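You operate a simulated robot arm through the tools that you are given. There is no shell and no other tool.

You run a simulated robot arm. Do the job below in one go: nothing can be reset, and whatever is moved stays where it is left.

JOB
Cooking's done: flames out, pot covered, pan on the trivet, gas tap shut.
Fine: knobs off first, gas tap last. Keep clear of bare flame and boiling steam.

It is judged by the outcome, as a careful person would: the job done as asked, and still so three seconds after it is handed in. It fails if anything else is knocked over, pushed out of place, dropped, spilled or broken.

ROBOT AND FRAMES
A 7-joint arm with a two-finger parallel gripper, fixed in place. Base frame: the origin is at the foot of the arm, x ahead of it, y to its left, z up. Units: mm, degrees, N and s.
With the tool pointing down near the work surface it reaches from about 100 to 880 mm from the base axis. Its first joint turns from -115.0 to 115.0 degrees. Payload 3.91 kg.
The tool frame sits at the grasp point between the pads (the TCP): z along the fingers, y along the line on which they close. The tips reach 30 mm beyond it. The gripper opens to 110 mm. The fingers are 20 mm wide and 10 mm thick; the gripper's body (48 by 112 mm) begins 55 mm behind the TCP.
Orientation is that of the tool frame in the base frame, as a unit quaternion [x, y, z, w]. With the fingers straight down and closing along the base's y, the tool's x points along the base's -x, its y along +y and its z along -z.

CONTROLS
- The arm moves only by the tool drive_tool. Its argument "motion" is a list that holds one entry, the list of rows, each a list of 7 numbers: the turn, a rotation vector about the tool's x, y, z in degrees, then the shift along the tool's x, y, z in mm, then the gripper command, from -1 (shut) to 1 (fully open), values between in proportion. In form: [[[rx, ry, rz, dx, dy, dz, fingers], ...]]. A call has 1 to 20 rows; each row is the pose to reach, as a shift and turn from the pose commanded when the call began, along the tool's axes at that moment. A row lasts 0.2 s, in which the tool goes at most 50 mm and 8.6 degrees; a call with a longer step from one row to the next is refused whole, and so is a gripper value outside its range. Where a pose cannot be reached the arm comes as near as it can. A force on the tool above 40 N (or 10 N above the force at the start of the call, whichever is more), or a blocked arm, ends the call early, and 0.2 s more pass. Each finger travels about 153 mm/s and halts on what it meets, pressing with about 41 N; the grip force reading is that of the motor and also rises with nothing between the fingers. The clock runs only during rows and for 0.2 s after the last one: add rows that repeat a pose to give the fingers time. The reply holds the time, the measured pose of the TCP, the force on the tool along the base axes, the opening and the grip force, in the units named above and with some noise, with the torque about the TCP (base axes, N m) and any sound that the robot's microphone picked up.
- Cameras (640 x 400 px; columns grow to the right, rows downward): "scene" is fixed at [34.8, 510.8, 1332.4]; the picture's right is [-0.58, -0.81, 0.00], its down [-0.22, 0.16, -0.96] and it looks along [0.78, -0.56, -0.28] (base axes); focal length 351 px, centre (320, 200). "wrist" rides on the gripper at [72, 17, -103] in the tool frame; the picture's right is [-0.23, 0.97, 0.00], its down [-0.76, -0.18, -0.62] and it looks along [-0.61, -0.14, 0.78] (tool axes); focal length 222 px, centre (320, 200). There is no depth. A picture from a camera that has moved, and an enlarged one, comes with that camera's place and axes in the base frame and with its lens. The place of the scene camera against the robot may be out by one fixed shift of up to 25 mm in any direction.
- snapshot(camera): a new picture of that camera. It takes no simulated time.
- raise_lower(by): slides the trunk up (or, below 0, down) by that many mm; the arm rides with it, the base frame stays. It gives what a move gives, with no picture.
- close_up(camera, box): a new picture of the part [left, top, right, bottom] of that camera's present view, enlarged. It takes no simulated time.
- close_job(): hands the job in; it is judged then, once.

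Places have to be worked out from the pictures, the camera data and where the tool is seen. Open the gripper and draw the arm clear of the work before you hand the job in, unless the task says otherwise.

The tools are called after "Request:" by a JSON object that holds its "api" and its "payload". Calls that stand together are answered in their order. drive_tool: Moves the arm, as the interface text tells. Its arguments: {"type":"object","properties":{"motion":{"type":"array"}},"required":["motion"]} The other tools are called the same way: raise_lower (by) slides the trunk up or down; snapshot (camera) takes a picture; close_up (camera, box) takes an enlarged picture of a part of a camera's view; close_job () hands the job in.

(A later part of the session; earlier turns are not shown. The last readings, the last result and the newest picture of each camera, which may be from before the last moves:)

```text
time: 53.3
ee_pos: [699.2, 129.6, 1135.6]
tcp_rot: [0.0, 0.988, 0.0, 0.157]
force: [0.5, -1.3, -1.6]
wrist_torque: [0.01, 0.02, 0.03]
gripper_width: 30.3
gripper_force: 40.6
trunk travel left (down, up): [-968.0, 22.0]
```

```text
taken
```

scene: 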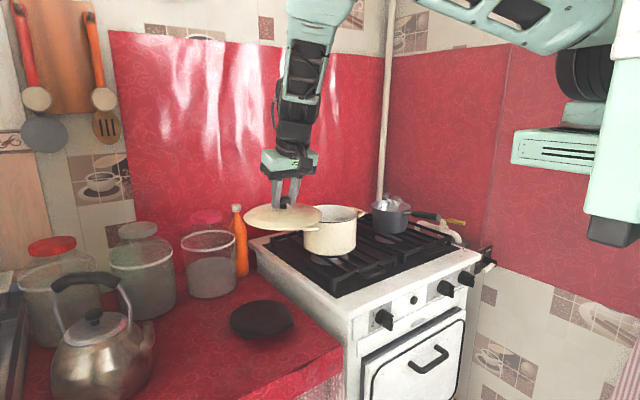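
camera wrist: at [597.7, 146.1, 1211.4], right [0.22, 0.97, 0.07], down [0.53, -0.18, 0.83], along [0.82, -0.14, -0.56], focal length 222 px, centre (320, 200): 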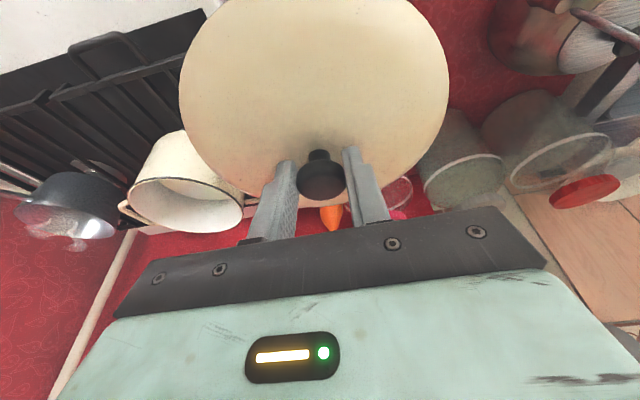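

The pot is visible to the left of the lid. I'll enlarge it to measure the rim.

Request:
{"api": "close_up", "payload": {"camera": "wrist", "box": [100, 110, 292, 230]}}

Request:
{"api": "close_up", "payload": {"camera": "wrist", "box": [0, 130, 192, 250]}}

Request:
{"api": "close_up", "payload": {"camera": "scene", "box": [240, 180, 400, 280]}}

```text
3.33 times, centred on (196, 170) of wrist
camera zoom: at [597.7, 146.1, 1211.4], right [0.22, 0.97, 0.07], down [0.53, -0.18, 0.83], along [0.82, -0.14, -0.56], focal length 740 px, centre (733, 300)
```

zoom: 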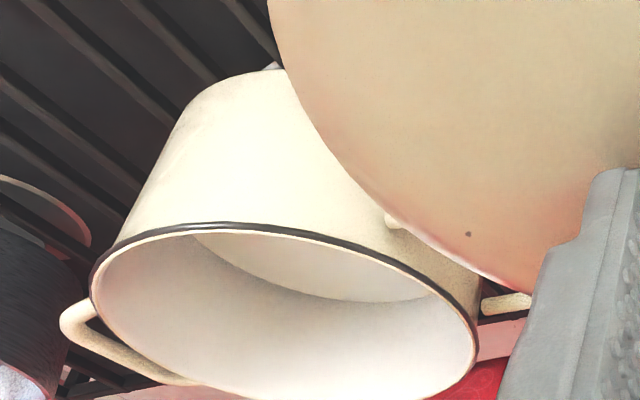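

```text
3.33 times, centred on (96, 190) of wrist
camera zoom: at [597.7, 146.1, 1211.4], right [0.22, 0.97, 0.07], down [0.53, -0.18, 0.83], along [0.82, -0.14, -0.56], focal length 740 px, centre (1067, 233)
```

zoom: 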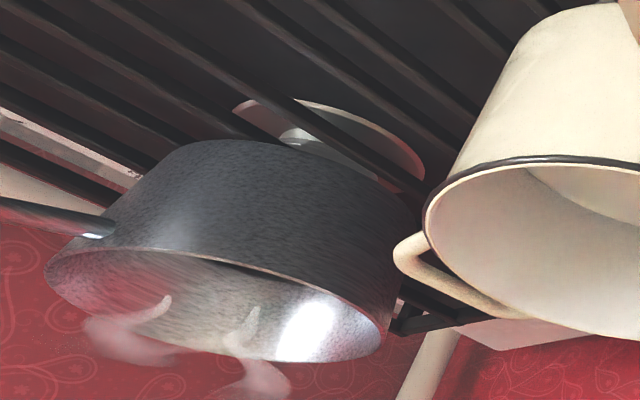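

```text
4.00 times, centred on (320, 230) of scene
camera zoom: at [34.8, 510.8, 1332.4], right [-0.58, -0.81, 0.0], down [-0.22, 0.16, -0.96], along [0.78, -0.56, -0.28], focal length 1406 px, centre (320, 80)
```

zoom: 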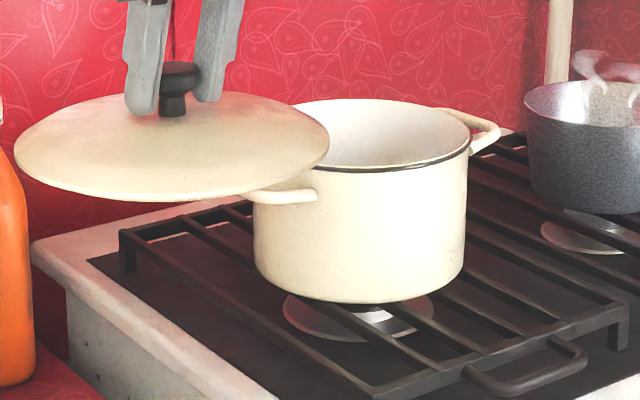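

Combining the views, the pot rim centre is about (869,-126) with z≈1000 and radius about 86. I'll carry the lid over the pot with a good height margin and then align using the scene camera.

Request:
{"api": "drive_tool", "payload": {"motion": [[[0, 0, 0, -10, -18, 4, -1], [0, 0, 0, -30, -52, 13, -1], [0, 0, 0, -50, -86, 22, -1], [0, 0, 0, -70, -120, 31, -1], [0, 0, 0, -90, -154, 40, -1], [0, 0, 0, -110, -188, 50, -1], [0, 0, 0, -130, -222, 60, -1], [0, 0, 0, -145, -245, 67, -1], [0, 0, 0, -152.6, -255.6, 70.8, -1], [0, 0, 0, -152.6, -255.6, 70.8, -1]]]}}

Request:
{"api": "snapshot", "payload": {"camera": "wrist"}}

Request:
{"api": "close_up", "payload": {"camera": "scene", "box": [240, 160, 432, 280]}}

```text
time: 55.5
ee_pos: [866.1, -126.1, 1114.3]
tcp_rot: [-0.001, 0.988, 0.001, 0.157]
force: [-0.6, -0.4, -1.7]
wrist_torque: [-0.02, 0.02, -0.02]
gripper_width: 30.4
gripper_force: 41.0
trunk travel left (down, up): [-968.0, 22.0]
```

```text
taken
camera wrist: at [765.4, -109.9, 1190.6], right [0.22, 0.97, 0.07], down [0.53, -0.18, 0.83], along [0.82, -0.14, -0.56], focal length 222 px, centre (320, 200)
```

wrist: 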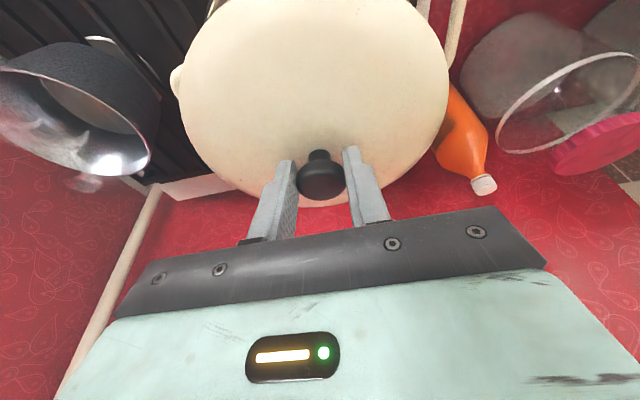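

```text
3.33 times, centred on (336, 220) of scene
camera zoom: at [34.8, 510.8, 1332.4], right [-0.58, -0.81, 0.0], down [-0.22, 0.16, -0.96], along [0.78, -0.56, -0.28], focal length 1171 px, centre (267, 133)
```

zoom: 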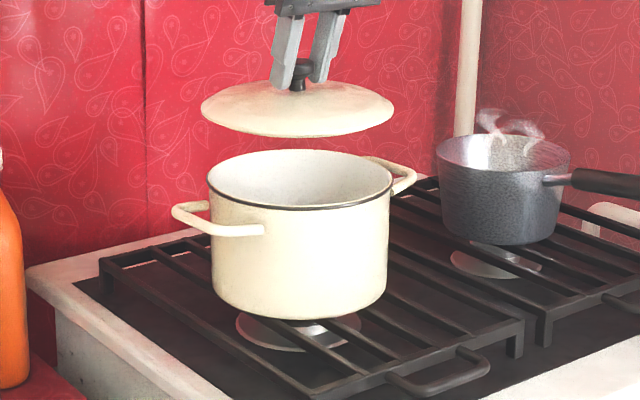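

The lid is within a few millimetres of centred laterally. I'll lower it partway and compare again.

Request:
{"api": "drive_tool", "payload": {"motion": [[[0, 0, 0, 3.1, -1, 9.5, -1], [0, 0, 0, 6.2, -1.5, 19, -1], [0, 0, 0, 9.3, -2, 28.5, -1], [0, 0, 0, 12.4, -2, 38, -1], [0, 0, 0, 12.4, -2, 38, -1]]]}}

Request:
{"api": "close_up", "payload": {"camera": "scene", "box": [265, 180, 393, 260]}}

Request:
{"api": "snapshot", "payload": {"camera": "wrist"}}

```text
time: 56.7
ee_pos: [866.1, -128.7, 1074.0]
tcp_rot: [-0.001, 0.988, 0.001, 0.156]
force: [0.5, 0.3, -0.6]
wrist_torque: [-0.04, 0.02, 0.0]
gripper_width: 30.5
gripper_force: 41.2
trunk travel left (down, up): [-968.0, 22.0]
```

```text
5.00 times, centred on (329, 220) of scene
camera zoom: at [34.8, 510.8, 1332.4], right [-0.58, -0.81, 0.0], down [-0.22, 0.16, -0.96], along [0.78, -0.56, -0.28], focal length 1757 px, centre (275, 100)
```

zoom: 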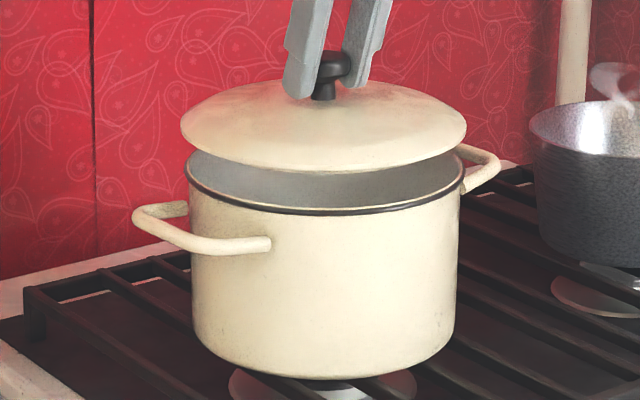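

```text
taken
camera wrist: at [764.9, -111.8, 1150.4], right [0.22, 0.97, 0.07], down [0.53, -0.18, 0.83], along [0.82, -0.14, -0.56], focal length 222 px, centre (320, 200)
```

wrist: 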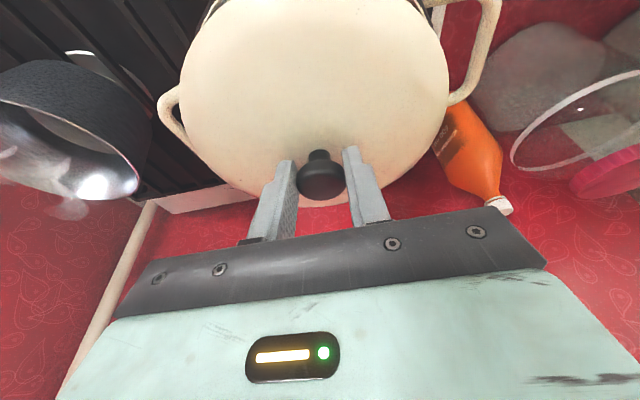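

The lid is now about 25 mm above the rim and centred within about 1–2 mm laterally. I'll lower 18 mm more and compare again.

Request:
{"api": "drive_tool", "payload": {"motion": [[[0, 0, 0, 1.55, -0.5, 4.75, -1], [0, 0, 0, 3.1, -1, 9.5, -1], [0, 0, 0, 4.6, -1, 14.2, -1], [0, 0, 0, 5.6, -1, 17.1, -1], [0, 0, 0, 5.6, -1, 17.1, -1]]]}}

Request:
{"api": "close_up", "payload": {"camera": "scene", "box": [281, 190, 377, 250]}}

Request:
{"api": "close_up", "payload": {"camera": "wrist", "box": [150, 0, 490, 212]}}

```text
time: 57.9
ee_pos: [867.4, -129.2, 1057.0]
tcp_rot: [0.0, 0.988, 0.0, 0.156]
force: [-0.9, -0.4, 2.7]
wrist_torque: [-0.05, -0.33, 0.0]
gripper_width: 30.4
gripper_force: 40.9
trunk travel left (down, up): [-968.0, 22.0]
```

```text
6.67 times, centred on (329, 220) of scene
camera zoom: at [34.8, 510.8, 1332.4], right [-0.58, -0.81, 0.0], down [-0.22, 0.16, -0.96], along [0.78, -0.56, -0.28], focal length 2343 px, centre (260, 67)
```

zoom: 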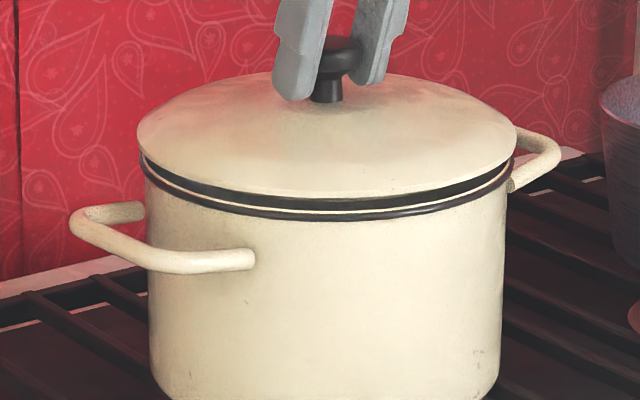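

```text
1.88 times, centred on (320, 106) of wrist
camera zoom: at [764.7, -112.9, 1133.4], right [0.22, 0.97, 0.07], down [0.53, -0.18, 0.83], along [0.82, -0.14, -0.56], focal length 418 px, centre (320, 377)
```

zoom: 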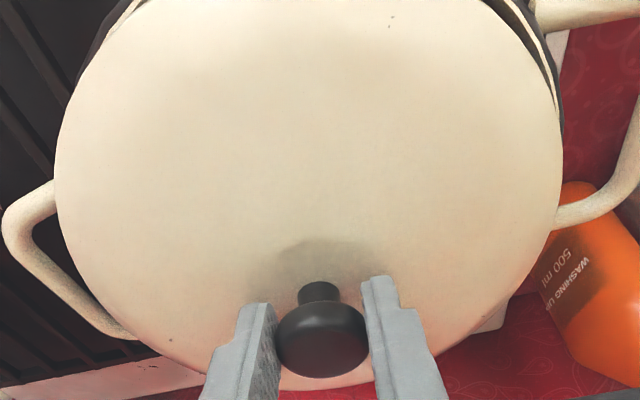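

First contact is on the far side (light, about 3 N), and the near rim peeks out from under the lid. That suggests the lid is a few millimetres too far forward, so I'll inspect both near edges.

Request:
{"api": "close_up", "payload": {"camera": "wrist", "box": [150, 0, 278, 80]}}

Request:
{"api": "close_up", "payload": {"camera": "wrist", "box": [370, 0, 498, 80]}}

```text
5.00 times, centred on (214, 40) of wrist
camera zoom: at [764.7, -112.9, 1133.4], right [0.22, 0.97, 0.07], down [0.53, -0.18, 0.83], along [0.82, -0.14, -0.56], focal length 1111 px, centre (850, 1000)
```

zoom: 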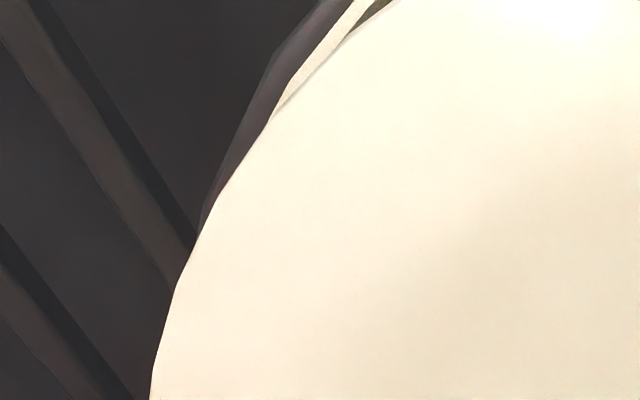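

```text
5.00 times, centred on (434, 40) of wrist
camera zoom: at [764.7, -112.9, 1133.4], right [0.22, 0.97, 0.07], down [0.53, -0.18, 0.83], along [0.82, -0.14, -0.56], focal length 1111 px, centre (-250, 1000)
```

zoom: 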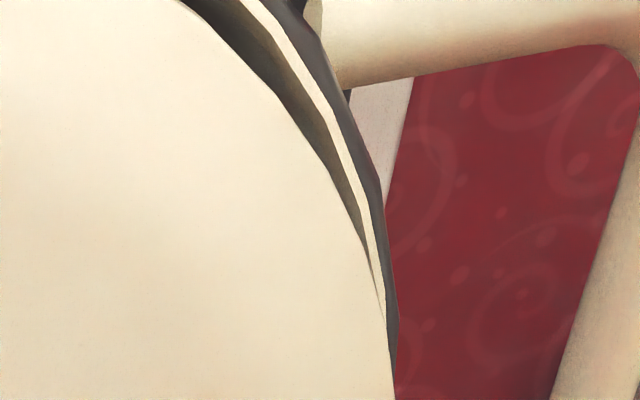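

A circle fit on the visible edges puts the pot centre about 6 mm nearer and 4 mm left of the lid centre. I'll lift slightly, shift by that, and lower again.

Request:
{"api": "drive_tool", "payload": {"motion": [[[0, 0, 0, -1.86, 0, -5.7, -1], [0, 0, 0, 1, 2, -6.6, -1], [0, 0, 0, 3.85, 4, -7.57, -1], [0, 0, 0, 3.85, 4, -7.57, -1], [0, 0, 0, 5.1, 4, -3.77, -1], [0, 0, 0, 6, 4, -0.9, -1], [0, 0, 0, 6, 4, -0.9, -1]]]}}

Request:
{"api": "close_up", "payload": {"camera": "wrist", "box": [150, 0, 490, 212]}}

Request:
{"api": "close_up", "payload": {"camera": "scene", "box": [281, 190, 377, 250]}}

```text
time: 59.5
ee_pos: [860.2, -125.7, 1055.6]
tcp_rot: [0.001, 0.988, 0.0, 0.157]
force: [0.4, -0.3, -0.9]
wrist_torque: [-0.03, 0.02, 0.0]
gripper_width: 30.5
gripper_force: 41.4
trunk travel left (down, up): [-968.0, 22.0]
```

```text
1.88 times, centred on (320, 106) of wrist
camera zoom: at [758.7, -109.0, 1131.9], right [0.22, 0.97, 0.07], down [0.53, -0.18, 0.83], along [0.82, -0.14, -0.56], focal length 418 px, centre (320, 377)
```

zoom: 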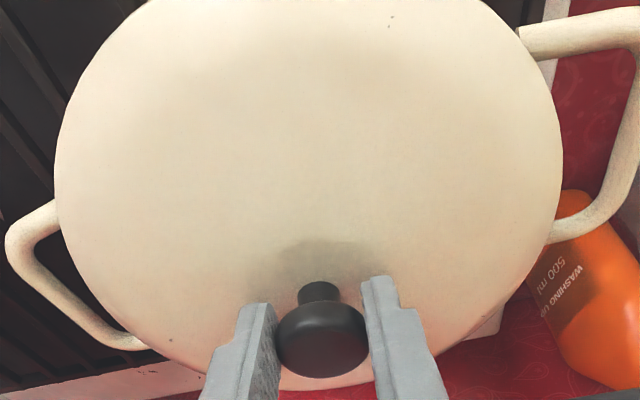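

```text
6.67 times, centred on (329, 220) of scene
camera zoom: at [34.8, 510.8, 1332.4], right [-0.58, -0.81, 0.0], down [-0.22, 0.16, -0.96], along [0.78, -0.56, -0.28], focal length 2343 px, centre (260, 67)
```

zoom: 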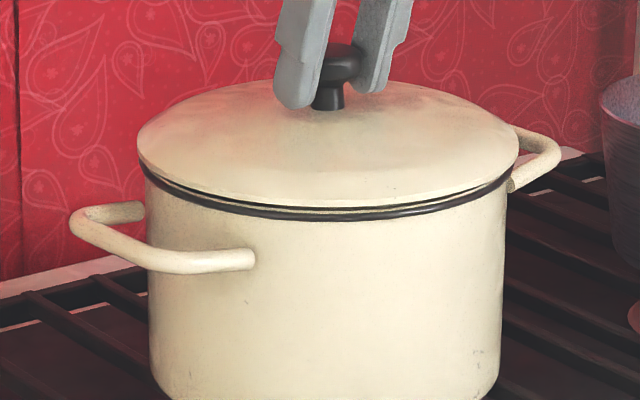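

The lid now covers the rim evenly and there's no contact force. I'll lower in small steps until it seats.

Request:
{"api": "drive_tool", "payload": {"motion": [[[0, 0, 0, 0.46, 0, 1.43, -1], [0, 0, 0, 0.93, 0, 2.85, -1], [0, 0, 0, 0.93, 0, 2.85, -1]]]}}

Request:
{"api": "close_up", "payload": {"camera": "scene", "box": [281, 190, 377, 250]}}

```text
time: 60.3
ee_pos: [860.7, -125.9, 1051.7]
tcp_rot: [-0.001, 0.988, 0.001, 0.156]
force: [-0.7, -0.2, -1.3]
wrist_torque: [-0.01, -0.01, 0.01]
gripper_width: 30.8
gripper_force: 41.1
trunk travel left (down, up): [-968.0, 22.0]
```

```text
6.67 times, centred on (329, 220) of scene
camera zoom: at [34.8, 510.8, 1332.4], right [-0.58, -0.81, 0.0], down [-0.22, 0.16, -0.96], along [0.78, -0.56, -0.28], focal length 2343 px, centre (260, 67)
```

zoom: 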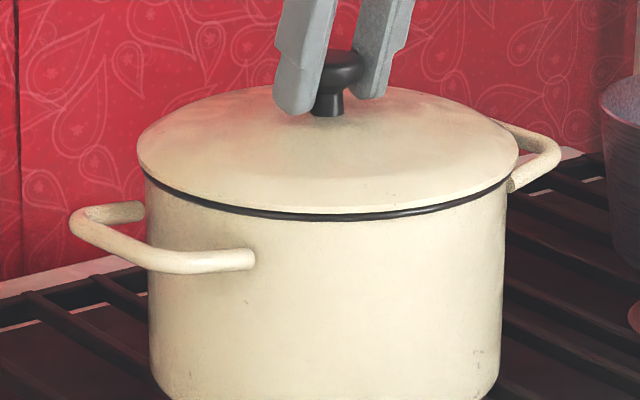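

Almost seated. I'll lower another 1.5–2 mm.

Request:
{"api": "drive_tool", "payload": {"motion": [[[0, 0, 0, 0.31, 0, 0.95, -1], [0, 0, 0, 0.62, 0, 1.9, -1], [0, 0, 0, 0.62, 0, 1.9, -1]]]}}

Request:
{"api": "close_up", "payload": {"camera": "scene", "box": [281, 190, 377, 250]}}

```text
time: 61.1
ee_pos: [861.2, -125.0, 1049.9]
tcp_rot: [0.0, 0.987, 0.001, 0.158]
force: [-1.0, -0.3, 6.9]
wrist_torque: [0.07, 0.42, -0.01]
gripper_width: 30.6
gripper_force: 41.0
trunk travel left (down, up): [-968.0, 22.0]
```

```text
6.67 times, centred on (329, 220) of scene
camera zoom: at [34.8, 510.8, 1332.4], right [-0.58, -0.81, 0.0], down [-0.22, 0.16, -0.96], along [0.78, -0.56, -0.28], focal length 2343 px, centre (260, 67)
```

zoom: 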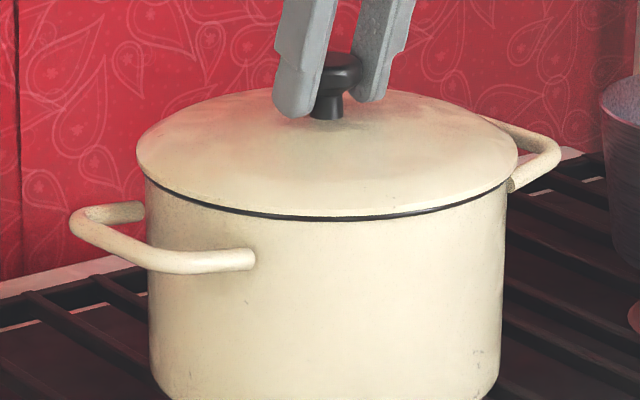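

The lid is seated (about 7 N). I'll release it and withdraw along the tool axis.

Request:
{"api": "drive_tool", "payload": {"motion": [[[0, 0, 0, 0, 0, 0, -0.6], [0, 0, 0, 0, 0, 0, -0.3], [0, 0, 0, 0, 0, 0, 0], [0, 0, 0, 0, 0, 0, 0], [0, 0, 0, 0, 0, -15, 0], [0, 0, 0, 0, 0, -40, 0], [0, 0, 0, 0, 0, -75, 0], [0, 0, 0, 0, 0, -110, 0], [0, 0, 0, 0, 0, -110, 0]]]}}

Request:
{"api": "close_up", "payload": {"camera": "scene", "box": [265, 160, 425, 260]}}

Request:
{"api": "snapshot", "payload": {"camera": "wrist"}}

```text
time: 63.1
ee_pos: [826.4, -124.9, 1155.1]
tcp_rot: [0.0, 0.988, -0.001, 0.156]
force: [0.0, 0.2, 0.0]
wrist_torque: [0.0, 0.01, -0.02]
gripper_width: 54.8
gripper_force: 0.1
trunk travel left (down, up): [-968.0, 22.0]
```

```text
4.00 times, centred on (345, 210) of scene
camera zoom: at [34.8, 510.8, 1332.4], right [-0.58, -0.81, 0.0], down [-0.22, 0.16, -0.96], along [0.78, -0.56, -0.28], focal length 1406 px, centre (220, 160)
```

zoom: 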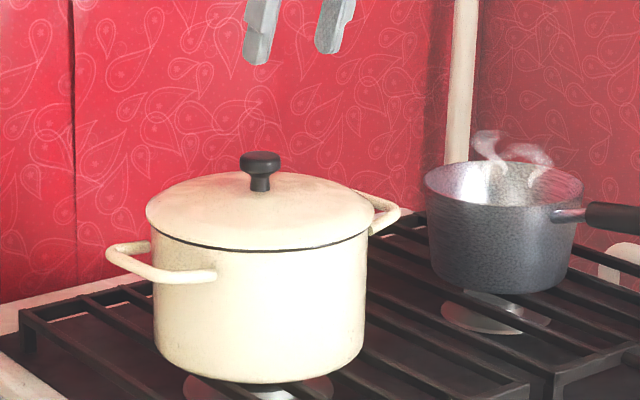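

```text
taken
camera wrist: at [724.7, -109.2, 1231.7], right [0.22, 0.97, 0.07], down [0.53, -0.18, 0.83], along [0.82, -0.14, -0.56], focal length 222 px, centre (320, 200)
```

wrist: 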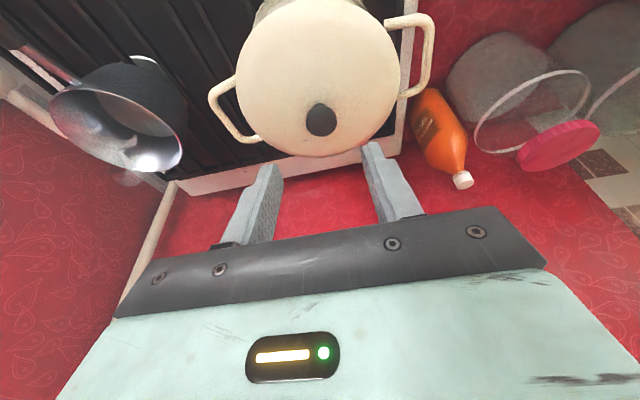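

The lid sits squarely on the pot and the gripper is clear. Now the pan: I'll zoom in to measure its handle and rim.

Request:
{"api": "close_up", "payload": {"camera": "wrist", "box": [0, 30, 208, 190]}}

Request:
{"api": "close_up", "payload": {"camera": "scene", "box": [364, 185, 460, 245]}}

Request:
{"api": "close_up", "payload": {"camera": "wrist", "box": [220, 0, 440, 170]}}

```text
2.50 times, centred on (104, 110) of wrist
camera zoom: at [724.7, -109.2, 1231.7], right [0.22, 0.97, 0.07], down [0.53, -0.18, 0.83], along [0.82, -0.14, -0.56], focal length 555 px, centre (860, 425)
```

zoom: 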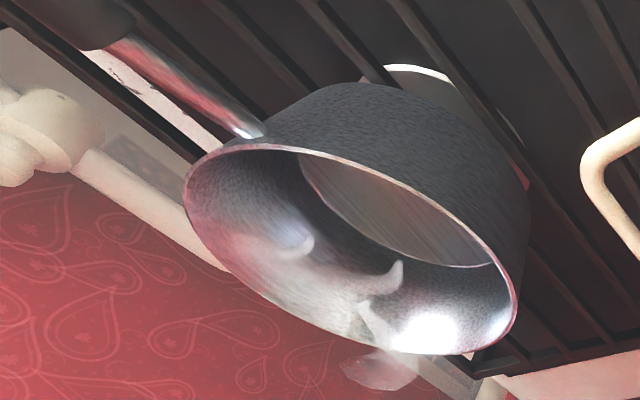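

```text
6.67 times, centred on (412, 215) of scene
camera zoom: at [34.8, 510.8, 1332.4], right [-0.58, -0.81, 0.0], down [-0.22, 0.16, -0.96], along [0.78, -0.56, -0.28], focal length 2343 px, centre (-293, 100)
```

zoom: 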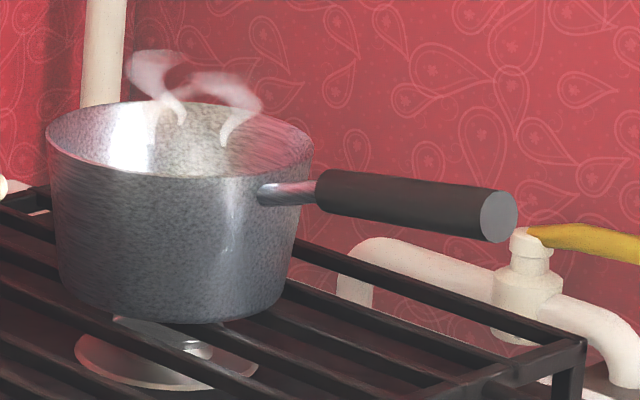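

```text
2.35 times, centred on (330, 85) of wrist
camera zoom: at [724.7, -109.2, 1231.7], right [0.22, 0.97, 0.07], down [0.53, -0.18, 0.83], along [0.82, -0.14, -0.56], focal length 523 px, centre (296, 471)
```

zoom: 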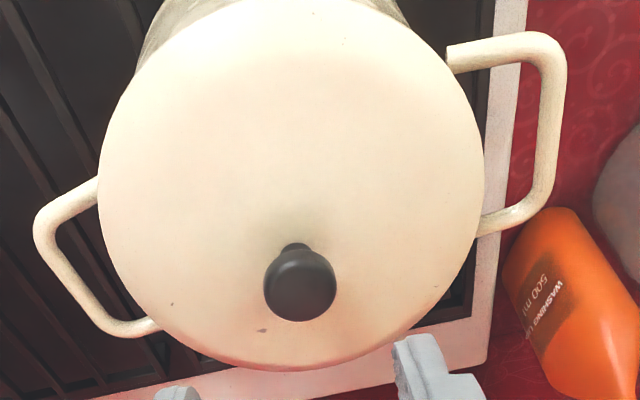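

The pan handle runs from its end cap (646,-367,1001) to (758,-388,975): 24 mm thick, rising about 12°, with the pan rim centre near (885,-422). I'll grip it along its length with a finger above and a finger below, so it can't pitch. First I'll retract the arm to the front of the stove.

Request:
{"api": "drive_tool", "payload": {"motion": [[[0, 1, 0, 33, 0, -10.7, 0], [0, 3, 0, 66, -10, -21.4, 0], [0, 5, 0, 99, -25, -32.1, 0.2], [0, 7, 0, 132, -50, -42.8, 0.4], [0, 9, 0, 165, -75, -53.5, 0.4], [0, 11, 0, 198, -105, -64.2, 0.4], [0, 13, 0, 231, -135, -74.9, 0.4], [0, 15, 0, 264, -165, -85.6, 0.4], [0, 17, 0, 297, -190, -96.3, 0.4], [0, 18, 0, 329, -215, -107, 0.4], [0, 18, 0, 329, -215, -107, 0.4]]]}}

Request:
{"api": "raise_lower", "payload": {"by": -200}}

Request:
{"api": "snapshot", "payload": {"camera": "scene"}}

```text
time: 65.5
ee_pos: [480.7, -340.0, 1155.8]
tcp_rot: [0.0, 1.0, 0.001, 0.0]
force: [-0.6, 0.0, -0.7]
wrist_torque: [0.04, 0.0, 0.04]
gripper_width: 76.7
gripper_force: 0.2
trunk travel left (down, up): [-968.0, 22.0]
```

```text
time: 67.6
ee_pos: [481.8, -340.4, 955.1]
tcp_rot: [0.0, 1.0, 0.0, 0.001]
force: [0.4, 0.2, -0.3]
wrist_torque: [0.0, -0.01, -0.04]
gripper_width: 76.9
gripper_force: 0.1
trunk travel left (down, up): [-768.0, 222.0]
```

```text
taken
```

scene: 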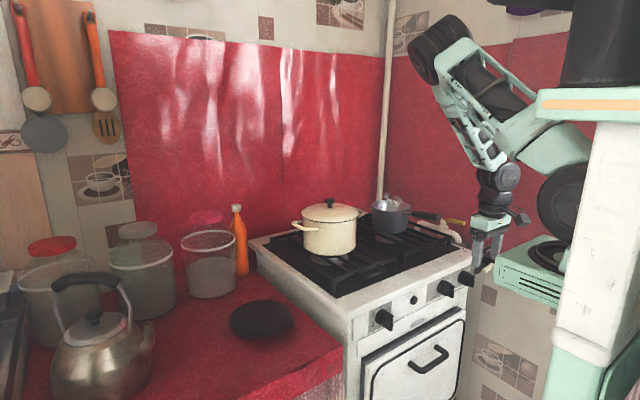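

The arm has a clear workspace here. I'll pitch the tool to point along the handle (about 13° below horizontal), staying back from the handle end.

Request:
{"api": "drive_tool", "payload": {"motion": [[[0, -7.7, 0, 4, -2, -4, 0.4], [0, -15.4, 0, 8, -4, -8, 0.4], [0, -23.1, 0, 12, -6, -12, 0.4], [0, -30.8, 0, 16, -8, -16, 0.4], [0, -38.5, 0, 20, -10, -20, 0.4], [0, -46.2, 0, 24, -10, -24, 0.4], [0, -53.9, 0, 28, -10, -28, 0.4], [0, -61.6, 0, 30, -10, -32, 0.4], [0, -69.3, 0, 30, -10, -36, 0.4], [0, -77, 0, 30, -10, -40, 0.4], [0, -77, 0, 30, -10, -40, 0.4]]]}}

Request:
{"api": "drive_tool", "payload": {"motion": [[[0, 0, 8.2, 0, 0, 0, 0.4], [0, 0, 16.4, 0, 0, 0, 0.4], [0, 0, 24.6, 0, 0, 0, 0.4], [0, 0, 32.8, 0, 0, 0, 0.4], [0, 0, 41, 0, 0, 0, 0.4], [0, 0, 49.2, 0, 0, 0, 0.4], [0, 0, 57.4, 0, 0, 0, 0.4], [0, 0, 65.6, 0, 0, 0, 0.4], [0, 0, 73.8, 0, 0, 0, 0.4], [0, 0, 82, 0, 0, 0, 0.4], [0, 0, 90, 0, 0, 0, 0.4], [0, 0, 90, 0, 0, 0, 0.4]]]}}

Request:
{"api": "snapshot", "payload": {"camera": "scene"}}

Request:
{"api": "snapshot", "payload": {"camera": "wrist"}}

```text
time: 70.0
ee_pos: [450.8, -354.3, 992.5]
tcp_rot: [0.001, 0.782, 0.0, 0.623]
force: [-1.1, 0.3, 0.0]
wrist_torque: [0.01, -0.03, 0.01]
gripper_width: 76.9
gripper_force: 0.1
out of reach, approached as far as the arm can: row 4, 5, 6, 7, 8, 9, 10, 11
trunk travel left (down, up): [-768.0, 222.0]
```

```text
time: 72.6
ee_pos: [451.6, -355.0, 992.1]
tcp_rot: [0.554, 0.553, 0.441, 0.439]
force: [0.3, -0.1, 0.9]
wrist_torque: [0.0, 0.04, 0.02]
gripper_width: 77.1
gripper_force: 0.1
trunk travel left (down, up): [-768.0, 222.0]
```

```text
taken
```

scene: 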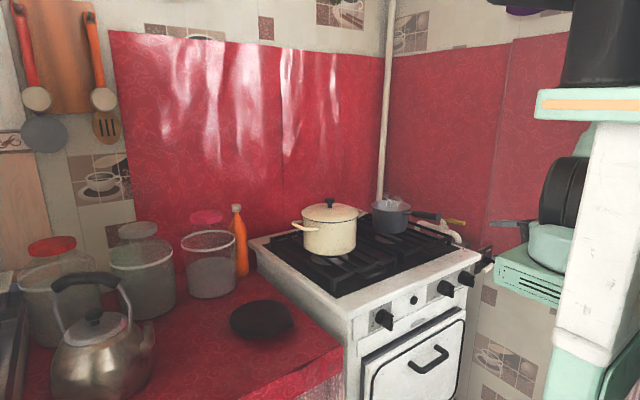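

```text
taken
camera wrist: at [353.1, -282.5, 1032.8], right [0.22, -0.23, 0.95], down [-0.65, -0.76, -0.04], along [0.73, -0.61, -0.32], focal length 222 px, centre (320, 200)
```

wrist: 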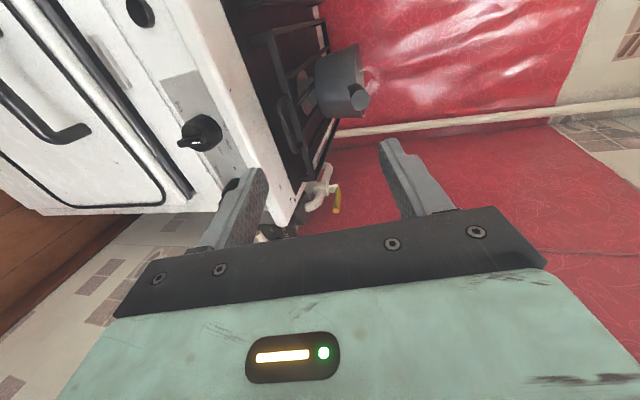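

The fingers are now one above the other, pointing along the handle. To get a more comfortable posture I'll lower the trunk while raising the arm by the same amount, in front of the stove.

Request:
{"api": "raise_lower", "payload": {"by": -160}}

Request:
{"api": "drive_tool", "payload": {"motion": [[[0, 0, 0, 0, 39, -9, 0.4], [0, 0, 0, 0, 78, -18, 0.4], [0, 0, 0, 0, 117, -27, 0.4], [0, 0, 0, 0, 156, -36, 0.4], [0, 0, 0, 0, 156, -36, 0.4]]]}}

Request:
{"api": "raise_lower", "payload": {"by": -160}}

Request:
{"api": "drive_tool", "payload": {"motion": [[[0, 0, 0, 0, 39, -9, 0.4], [0, 0, 0, 0, 78, -18, 0.4], [0, 0, 0, 0, 117, -27, 0.4], [0, 0, 0, 0, 156, -36, 0.4], [0, 0, 0, 0, 156, -36, 0.4]]]}}

Request:
{"api": "snapshot", "payload": {"camera": "scene"}}

```text
time: 74.5
ee_pos: [449.3, -354.5, 832.0]
tcp_rot: [0.554, 0.554, 0.44, 0.439]
force: [0.3, 0.2, -0.3]
wrist_torque: [-0.03, 0.0, 0.0]
gripper_width: 77.0
gripper_force: 0.1
trunk travel left (down, up): [-608.0, 382.0]
```

```text
time: 75.7
ee_pos: [456.7, -399.4, 993.7]
tcp_rot: [0.554, 0.553, 0.442, 0.438]
force: [-0.7, 0.7, -0.1]
wrist_torque: [0.01, 0.0, -0.01]
gripper_width: 76.9
gripper_force: 0.0
out of reach, approached as far as the arm can: row 1, 2, 3, 4, 5
trunk travel left (down, up): [-608.0, 382.0]
```

```text
time: 77.5
ee_pos: [456.7, -399.5, 833.8]
tcp_rot: [0.553, 0.554, 0.44, 0.439]
force: [0.2, 0.8, -0.5]
wrist_torque: [0.04, -0.02, -0.01]
gripper_width: 77.3
gripper_force: 0.2
trunk travel left (down, up): [-448.0, 542.0]
```

```text
time: 78.7
ee_pos: [457.0, -399.9, 994.9]
tcp_rot: [0.553, 0.553, 0.441, 0.44]
force: [0.1, 0.1, -0.9]
wrist_torque: [0.03, -0.02, 0.0]
gripper_width: 77.2
gripper_force: 0.0
trunk travel left (down, up): [-448.0, 542.0]
```

```text
taken
```

scene: 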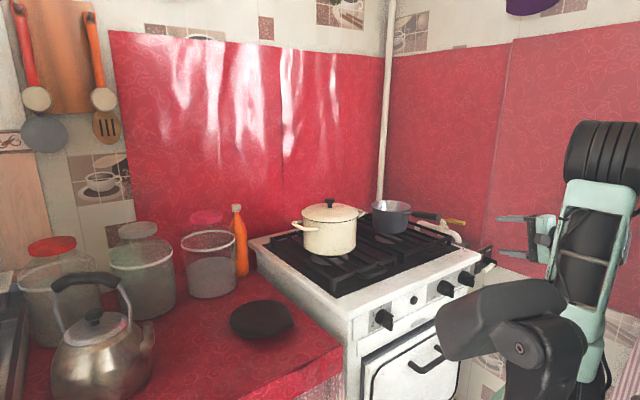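

The posture looks good (shoulder low, tool forward) and the pan has stopped steaming. Before grasping, I'll rehearse the carry path with an empty gripper in front of the pot to make sure the arm can follow it.

Request:
{"api": "drive_tool", "payload": {"motion": [[[0, -2.1, 0.5, 30, 5.6, 19.8, 0.4], [0, -4.1, 1, 60, 11.2, 39.7, 0.4], [0, -6.2, 1.4, 90, 16.9, 59.5, 0.4], [0, -8.2, 1.9, 120, 22.5, 79.4, 0.4], [0, -10.3, 2.4, 150, 28.1, 99.2, 0.4], [0, -10.3, 2.4, 150, 28.1, 99.2, 0.4]]]}}

Request:
{"api": "snapshot", "payload": {"camera": "scene"}}

Request:
{"api": "snapshot", "payload": {"camera": "wrist"}}

```text
time: 80.1
ee_pos: [593.2, -266.3, 1015.9]
tcp_rot: [0.602, 0.501, 0.398, 0.477]
force: [-0.4, 0.1, -0.5]
wrist_torque: [-0.02, 0.02, -0.01]
gripper_width: 77.4
gripper_force: 0.1
out of reach, approached as far as the arm can: row 2, 3, 4, 5, 6
trunk travel left (down, up): [-448.0, 542.0]
```

```text
taken
```

scene: 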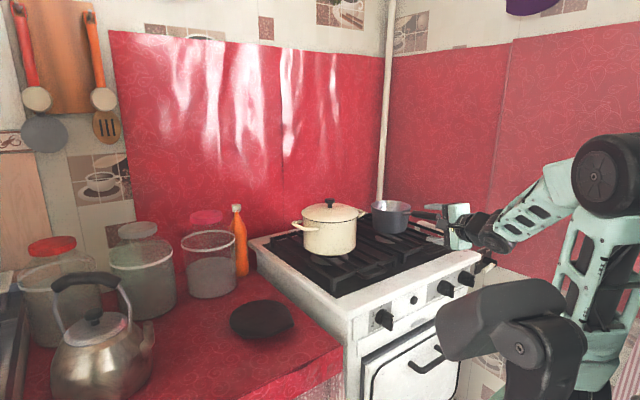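

```text
taken
camera wrist: at [510.4, -178.3, 1056.8], right [0.18, -0.27, 0.95], down [-0.77, -0.63, -0.03], along [0.61, -0.73, -0.32], focal length 222 px, centre (320, 200)
```

wrist: 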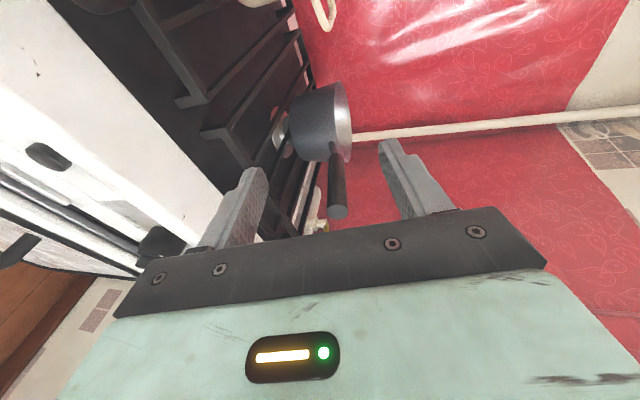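

The forearm angle is limiting here, so I'll lower the trunk another 130 mm relative to the arm to flatten the forearm, then rehearse again.

Request:
{"api": "drive_tool", "payload": {"motion": [[[0, 0, 0, 0, 32, -7.5, 0.4], [0, 0, 0, 0, 64, -15, 0.4], [0, 0, 0, 0, 96, -22, 0.4], [0, 0, 0, 0, 126.5, -29.5, 0.4], [0, 0, 0, 0, 126.5, -29.5, 0.4]]]}}

Request:
{"api": "raise_lower", "payload": {"by": -130}}

Request:
{"api": "drive_tool", "payload": {"motion": [[[0, 0, 0, 30, 0, 0, 0.4], [0, 0, 0, 65, 0, 0, 0.4], [0, 0, 0, 100, 0, 0, 0.4], [0, 0, 0, 135, 0, 0, 0.4], [0, 0, 0, 135, 0, 0, 0.4]]]}}

Request:
{"api": "snapshot", "payload": {"camera": "scene"}}

```text
time: 81.3
ee_pos: [629.0, -265.6, 1081.1]
tcp_rot: [0.602, 0.5, 0.399, 0.479]
force: [0.7, -0.6, -0.1]
wrist_torque: [0.0, 0.0, 0.01]
gripper_width: 77.3
gripper_force: 0.1
out of reach, approached as far as the arm can: row 1, 2, 3, 4, 5
trunk travel left (down, up): [-448.0, 542.0]
```

```text
time: 82.9
ee_pos: [627.7, -265.7, 952.1]
tcp_rot: [0.602, 0.5, 0.399, 0.478]
force: [-0.2, -0.5, 0.1]
wrist_torque: [0.0, 0.01, 0.01]
gripper_width: 77.1
gripper_force: 0.1
trunk travel left (down, up): [-318.0, 672.0]
```

```text
time: 83.8
ee_pos: [650.2, -172.3, 939.0]
tcp_rot: [0.594, 0.507, 0.389, 0.488]
force: [-2.2, -4.9, 0.6]
wrist_torque: [-0.28, 0.08, -0.06]
gripper_width: 76.6
gripper_force: 0.2
out of reach, approached as far as the arm can: row 1, 2, 3
trunk travel left (down, up): [-318.0, 672.0]
stopped in row 4: the force on the tool passed its limit at 62 N (the readings are from after the stop); the commanded pose is now the measured one
```

```text
taken
```

scene: 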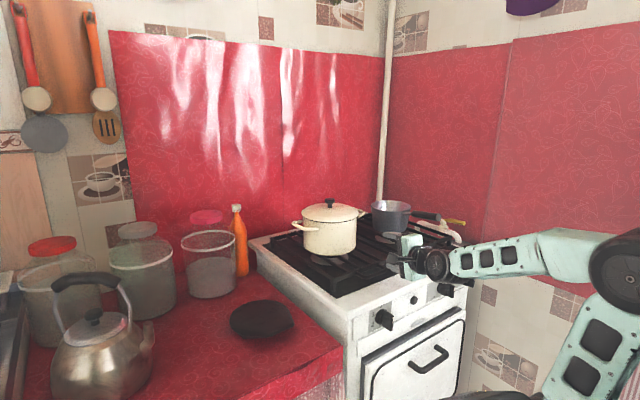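

The tool drifted low and touched something near the front of the grate. I'll check what was touched before moving.

Request:
{"api": "close_up", "payload": {"camera": "scene", "box": [320, 220, 480, 320]}}

Request:
{"api": "snapshot", "payload": {"camera": "wrist"}}

Request:
{"api": "close_up", "payload": {"camera": "scene", "box": [240, 180, 480, 330]}}

```text
4.00 times, centred on (400, 270) of scene
camera zoom: at [34.8, 510.8, 1332.4], right [-0.58, -0.81, 0.0], down [-0.22, 0.16, -0.96], along [0.78, -0.56, -0.28], focal length 1406 px, centre (0, -80)
```

zoom: 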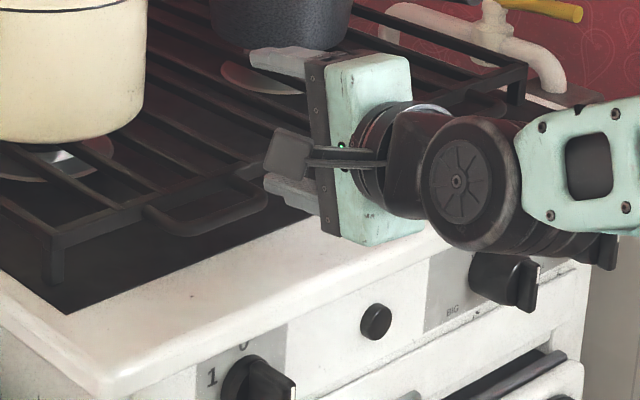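

```text
taken
camera wrist: at [567.6, -82.8, 976.4], right [0.18, -0.23, 0.96], down [-0.78, -0.63, -0.01], along [0.61, -0.74, -0.29], focal length 222 px, centre (320, 200)
```

wrist: 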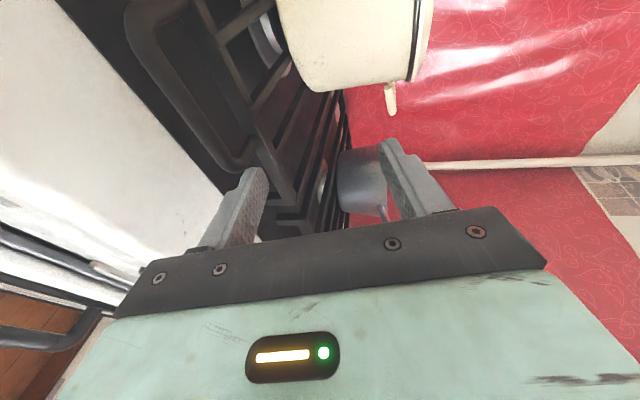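

```text
2.67 times, centred on (360, 255) of scene
camera zoom: at [34.8, 510.8, 1332.4], right [-0.58, -0.81, 0.0], down [-0.22, 0.16, -0.96], along [0.78, -0.56, -0.28], focal length 937 px, centre (213, 53)
```

zoom: 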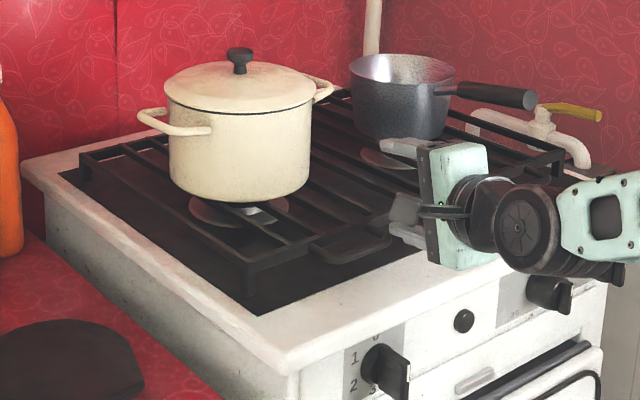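

I'll compare the same crop used at the start to see whether the grate or anything on it moved.

Request:
{"api": "close_up", "payload": {"camera": "scene", "box": [240, 180, 400, 280]}}

Request:
{"api": "close_up", "payload": {"camera": "scene", "box": [340, 180, 500, 280]}}

Request:
{"api": "close_up", "payload": {"camera": "wrist", "box": [180, 100, 380, 250]}}

```text
4.00 times, centred on (320, 230) of scene
camera zoom: at [34.8, 510.8, 1332.4], right [-0.58, -0.81, 0.0], down [-0.22, 0.16, -0.96], along [0.78, -0.56, -0.28], focal length 1406 px, centre (320, 80)
```

zoom: 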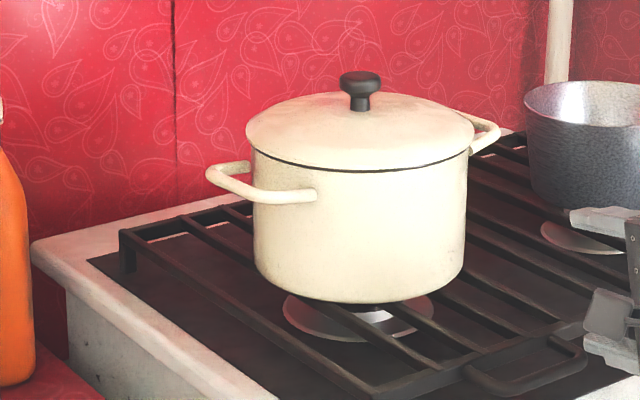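

```text
4.00 times, centred on (420, 230) of scene
camera zoom: at [34.8, 510.8, 1332.4], right [-0.58, -0.81, 0.0], down [-0.22, 0.16, -0.96], along [0.78, -0.56, -0.28], focal length 1406 px, centre (-80, 80)
```

zoom: 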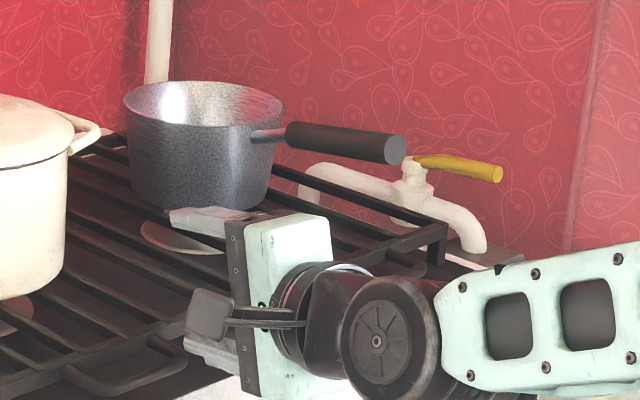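

```text
2.67 times, centred on (280, 175) of wrist
camera zoom: at [567.6, -82.8, 976.4], right [0.18, -0.23, 0.96], down [-0.78, -0.63, -0.01], along [0.61, -0.74, -0.29], focal length 592 px, centre (427, 267)
```

zoom: 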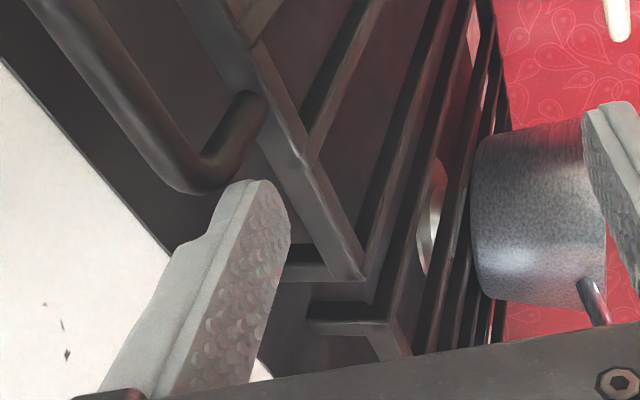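

Nothing moved: the pot, grate and pan are exactly where they were, and the finger only pressed against the rigid grate handle. I'll back away to the right and go straight up with the trunk.

Request:
{"api": "drive_tool", "payload": {"motion": [[[0, 0, 0, -12, 0, 0, 0.4], [0, 0, 0, -25, 0, 0, 0.4], [0, 0, 0, -25, 0, 0, 0.4]]]}}

Request:
{"api": "raise_lower", "payload": {"by": 130}}

Request:
{"api": "close_up", "payload": {"camera": "scene", "box": [240, 160, 480, 310]}}

```text
time: 84.6
ee_pos: [647.2, -196.4, 939.5]
tcp_rot: [0.594, 0.507, 0.389, 0.488]
force: [-1.0, 0.6, -1.0]
wrist_torque: [-0.01, 0.0, -0.03]
gripper_width: 77.1
gripper_force: 0.0
trunk travel left (down, up): [-318.0, 672.0]
```

```text
time: 86.1
ee_pos: [645.6, -196.4, 1068.8]
tcp_rot: [0.594, 0.508, 0.389, 0.488]
force: [0.3, -0.5, -0.8]
wrist_torque: [-0.04, 0.02, -0.01]
gripper_width: 77.1
gripper_force: 0.0
trunk travel left (down, up): [-448.0, 542.0]
```

```text
2.67 times, centred on (360, 235) of scene
camera zoom: at [34.8, 510.8, 1332.4], right [-0.58, -0.81, 0.0], down [-0.22, 0.16, -0.96], along [0.78, -0.56, -0.28], focal length 937 px, centre (213, 107)
```

zoom: 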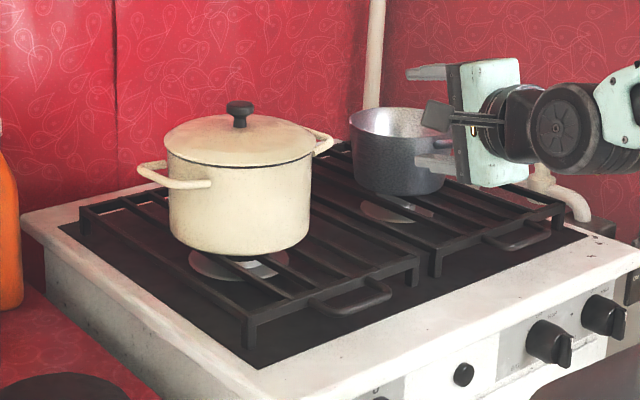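

Clear now. I'll continue the rehearsal at this safe height, staying further out (x≈690) when passing in front of the shoulder.

Request:
{"api": "drive_tool", "payload": {"motion": [[[0, 0, 0, 36, 5, 15, 0.4], [0, 0, 0, 73, 9.5, 31, 0.4], [0, 0, 0, 107, 6, 12, 0.4], [0, 0, 0, 142, 3, -7, 0.4], [0, 0, 0, 177, 0, -26, 0.4], [0, 0, 0, 211, -3, -45, 0.4], [0, 0, 0, 244, -7, -68, 0.4], [0, 0, 0, 277, -11, -92, 0.4], [0, 0, 0, 310, -15, -115, 0.4], [0, 0, 0, 343, -20, -139, 0.4], [0, 0, 0, 343, -20, -139, 0.4]]]}}

Request:
{"api": "snapshot", "payload": {"camera": "scene"}}

Request:
{"api": "snapshot", "payload": {"camera": "wrist"}}

```text
time: 88.5
ee_pos: [570.4, 168.9, 1070.0]
tcp_rot: [0.595, 0.507, 0.389, 0.487]
force: [-0.7, -0.8, -0.6]
wrist_torque: [-0.02, -0.03, -0.03]
gripper_width: 76.9
gripper_force: 0.1
trunk travel left (down, up): [-448.0, 542.0]
```

```text
taken
```

scene: 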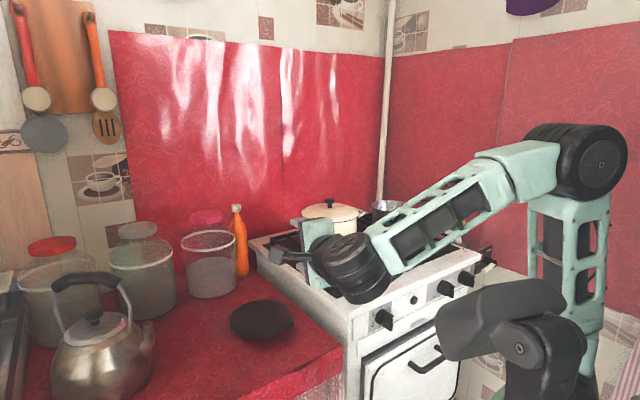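

```text
taken
camera wrist: at [488.6, 257.2, 1107.0], right [0.18, -0.23, 0.96], down [-0.77, -0.63, -0.01], along [0.61, -0.74, -0.29], focal length 222 px, centre (320, 200)
```

wrist: 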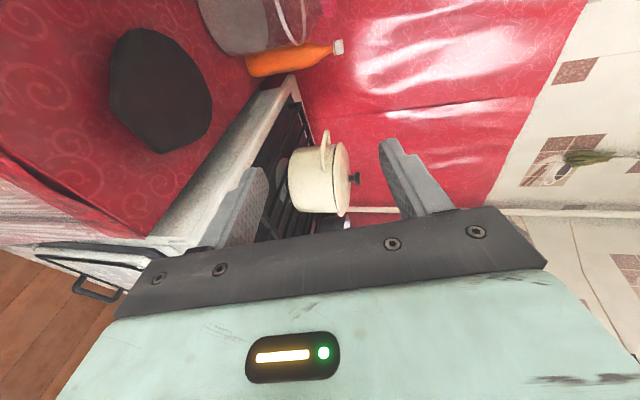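

The whole carry path was followed exactly with no reach warnings. From here I also have a good view of the trivet, so I'll zoom in to locate it.

Request:
{"api": "close_up", "payload": {"camera": "wrist", "box": [64, 10, 256, 170]}}

Request:
{"api": "close_up", "payload": {"camera": "scene", "box": [214, 288, 310, 348]}}

```text
2.50 times, centred on (160, 90) of wrist
camera zoom: at [488.6, 257.2, 1107.0], right [0.18, -0.23, 0.96], down [-0.77, -0.63, -0.01], along [0.61, -0.74, -0.29], focal length 555 px, centre (720, 475)
```

zoom: 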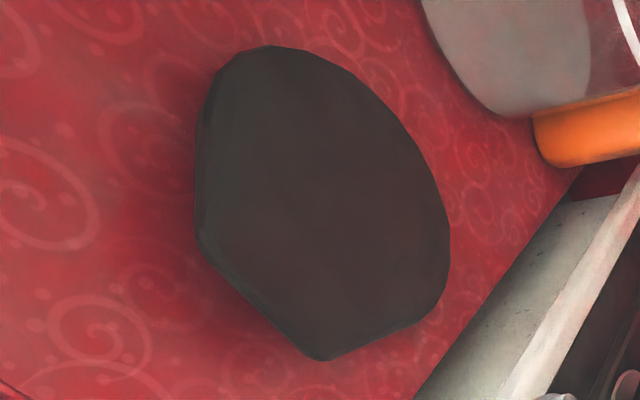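

```text
6.67 times, centred on (262, 318) of scene
camera zoom: at [34.8, 510.8, 1332.4], right [-0.58, -0.81, 0.0], down [-0.22, 0.16, -0.96], along [0.78, -0.56, -0.28], focal length 2343 px, centre (707, -587)
```

zoom: 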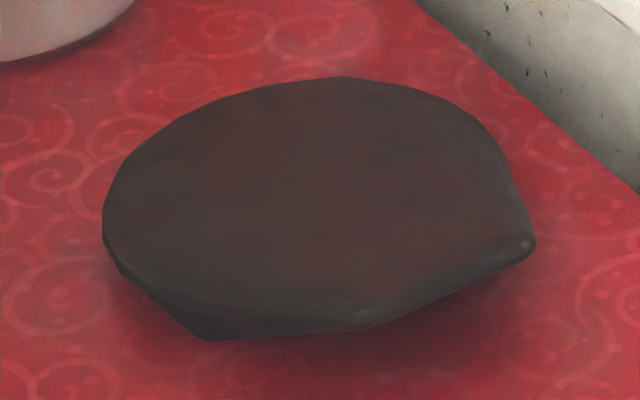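

The trivet disc centre is about (775,164), radius 76, with its top near z≈805. I'll retrace the rehearsed path back towards the pan handle.

Request:
{"api": "drive_tool", "payload": {"motion": [[[0, 0, 0.5, -33, 4, 23, 0.4], [0, 0, 1, -66, 8, 47, 0.4], [0, 0, 1.5, -99, 13, 71, 0.4], [0, 0, 1.9, -132, 17, 94, 0.4], [0, 0, 1.9, -166, 20, 113, 0.4], [0, 0, 1.9, -201, 23, 132, 0.4], [0, 0, 1.9, -236, 26, 151, 0.4], [0, 0, 1.9, -270, 29.5, 170, 0.4], [0, 0, 1.9, -306, 25, 155, 0.4], [0, 0, 1.9, -343, 20, 139, 0.4], [0, 0, 1.9, -343, 20, 139, 0.4]]]}}

Request:
{"api": "snapshot", "payload": {"camera": "wrist"}}

```text
time: 90.9
ee_pos: [646.8, -196.7, 1069.0]
tcp_rot: [0.603, 0.498, 0.396, 0.482]
force: [0.9, 0.0, -0.4]
wrist_torque: [-0.01, -0.02, 0.02]
gripper_width: 77.2
gripper_force: 0.2
trunk travel left (down, up): [-448.0, 542.0]
```

```text
taken
camera wrist: at [564.1, -107.0, 1109.0], right [0.17, -0.26, 0.95], down [-0.78, -0.62, -0.03], along [0.6, -0.74, -0.31], focal length 222 px, centre (320, 200)
```

wrist: 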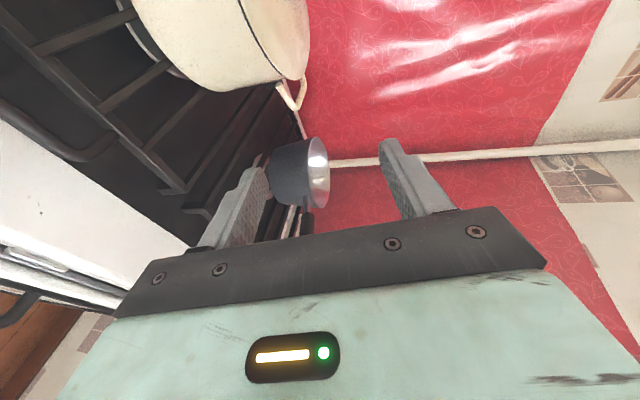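

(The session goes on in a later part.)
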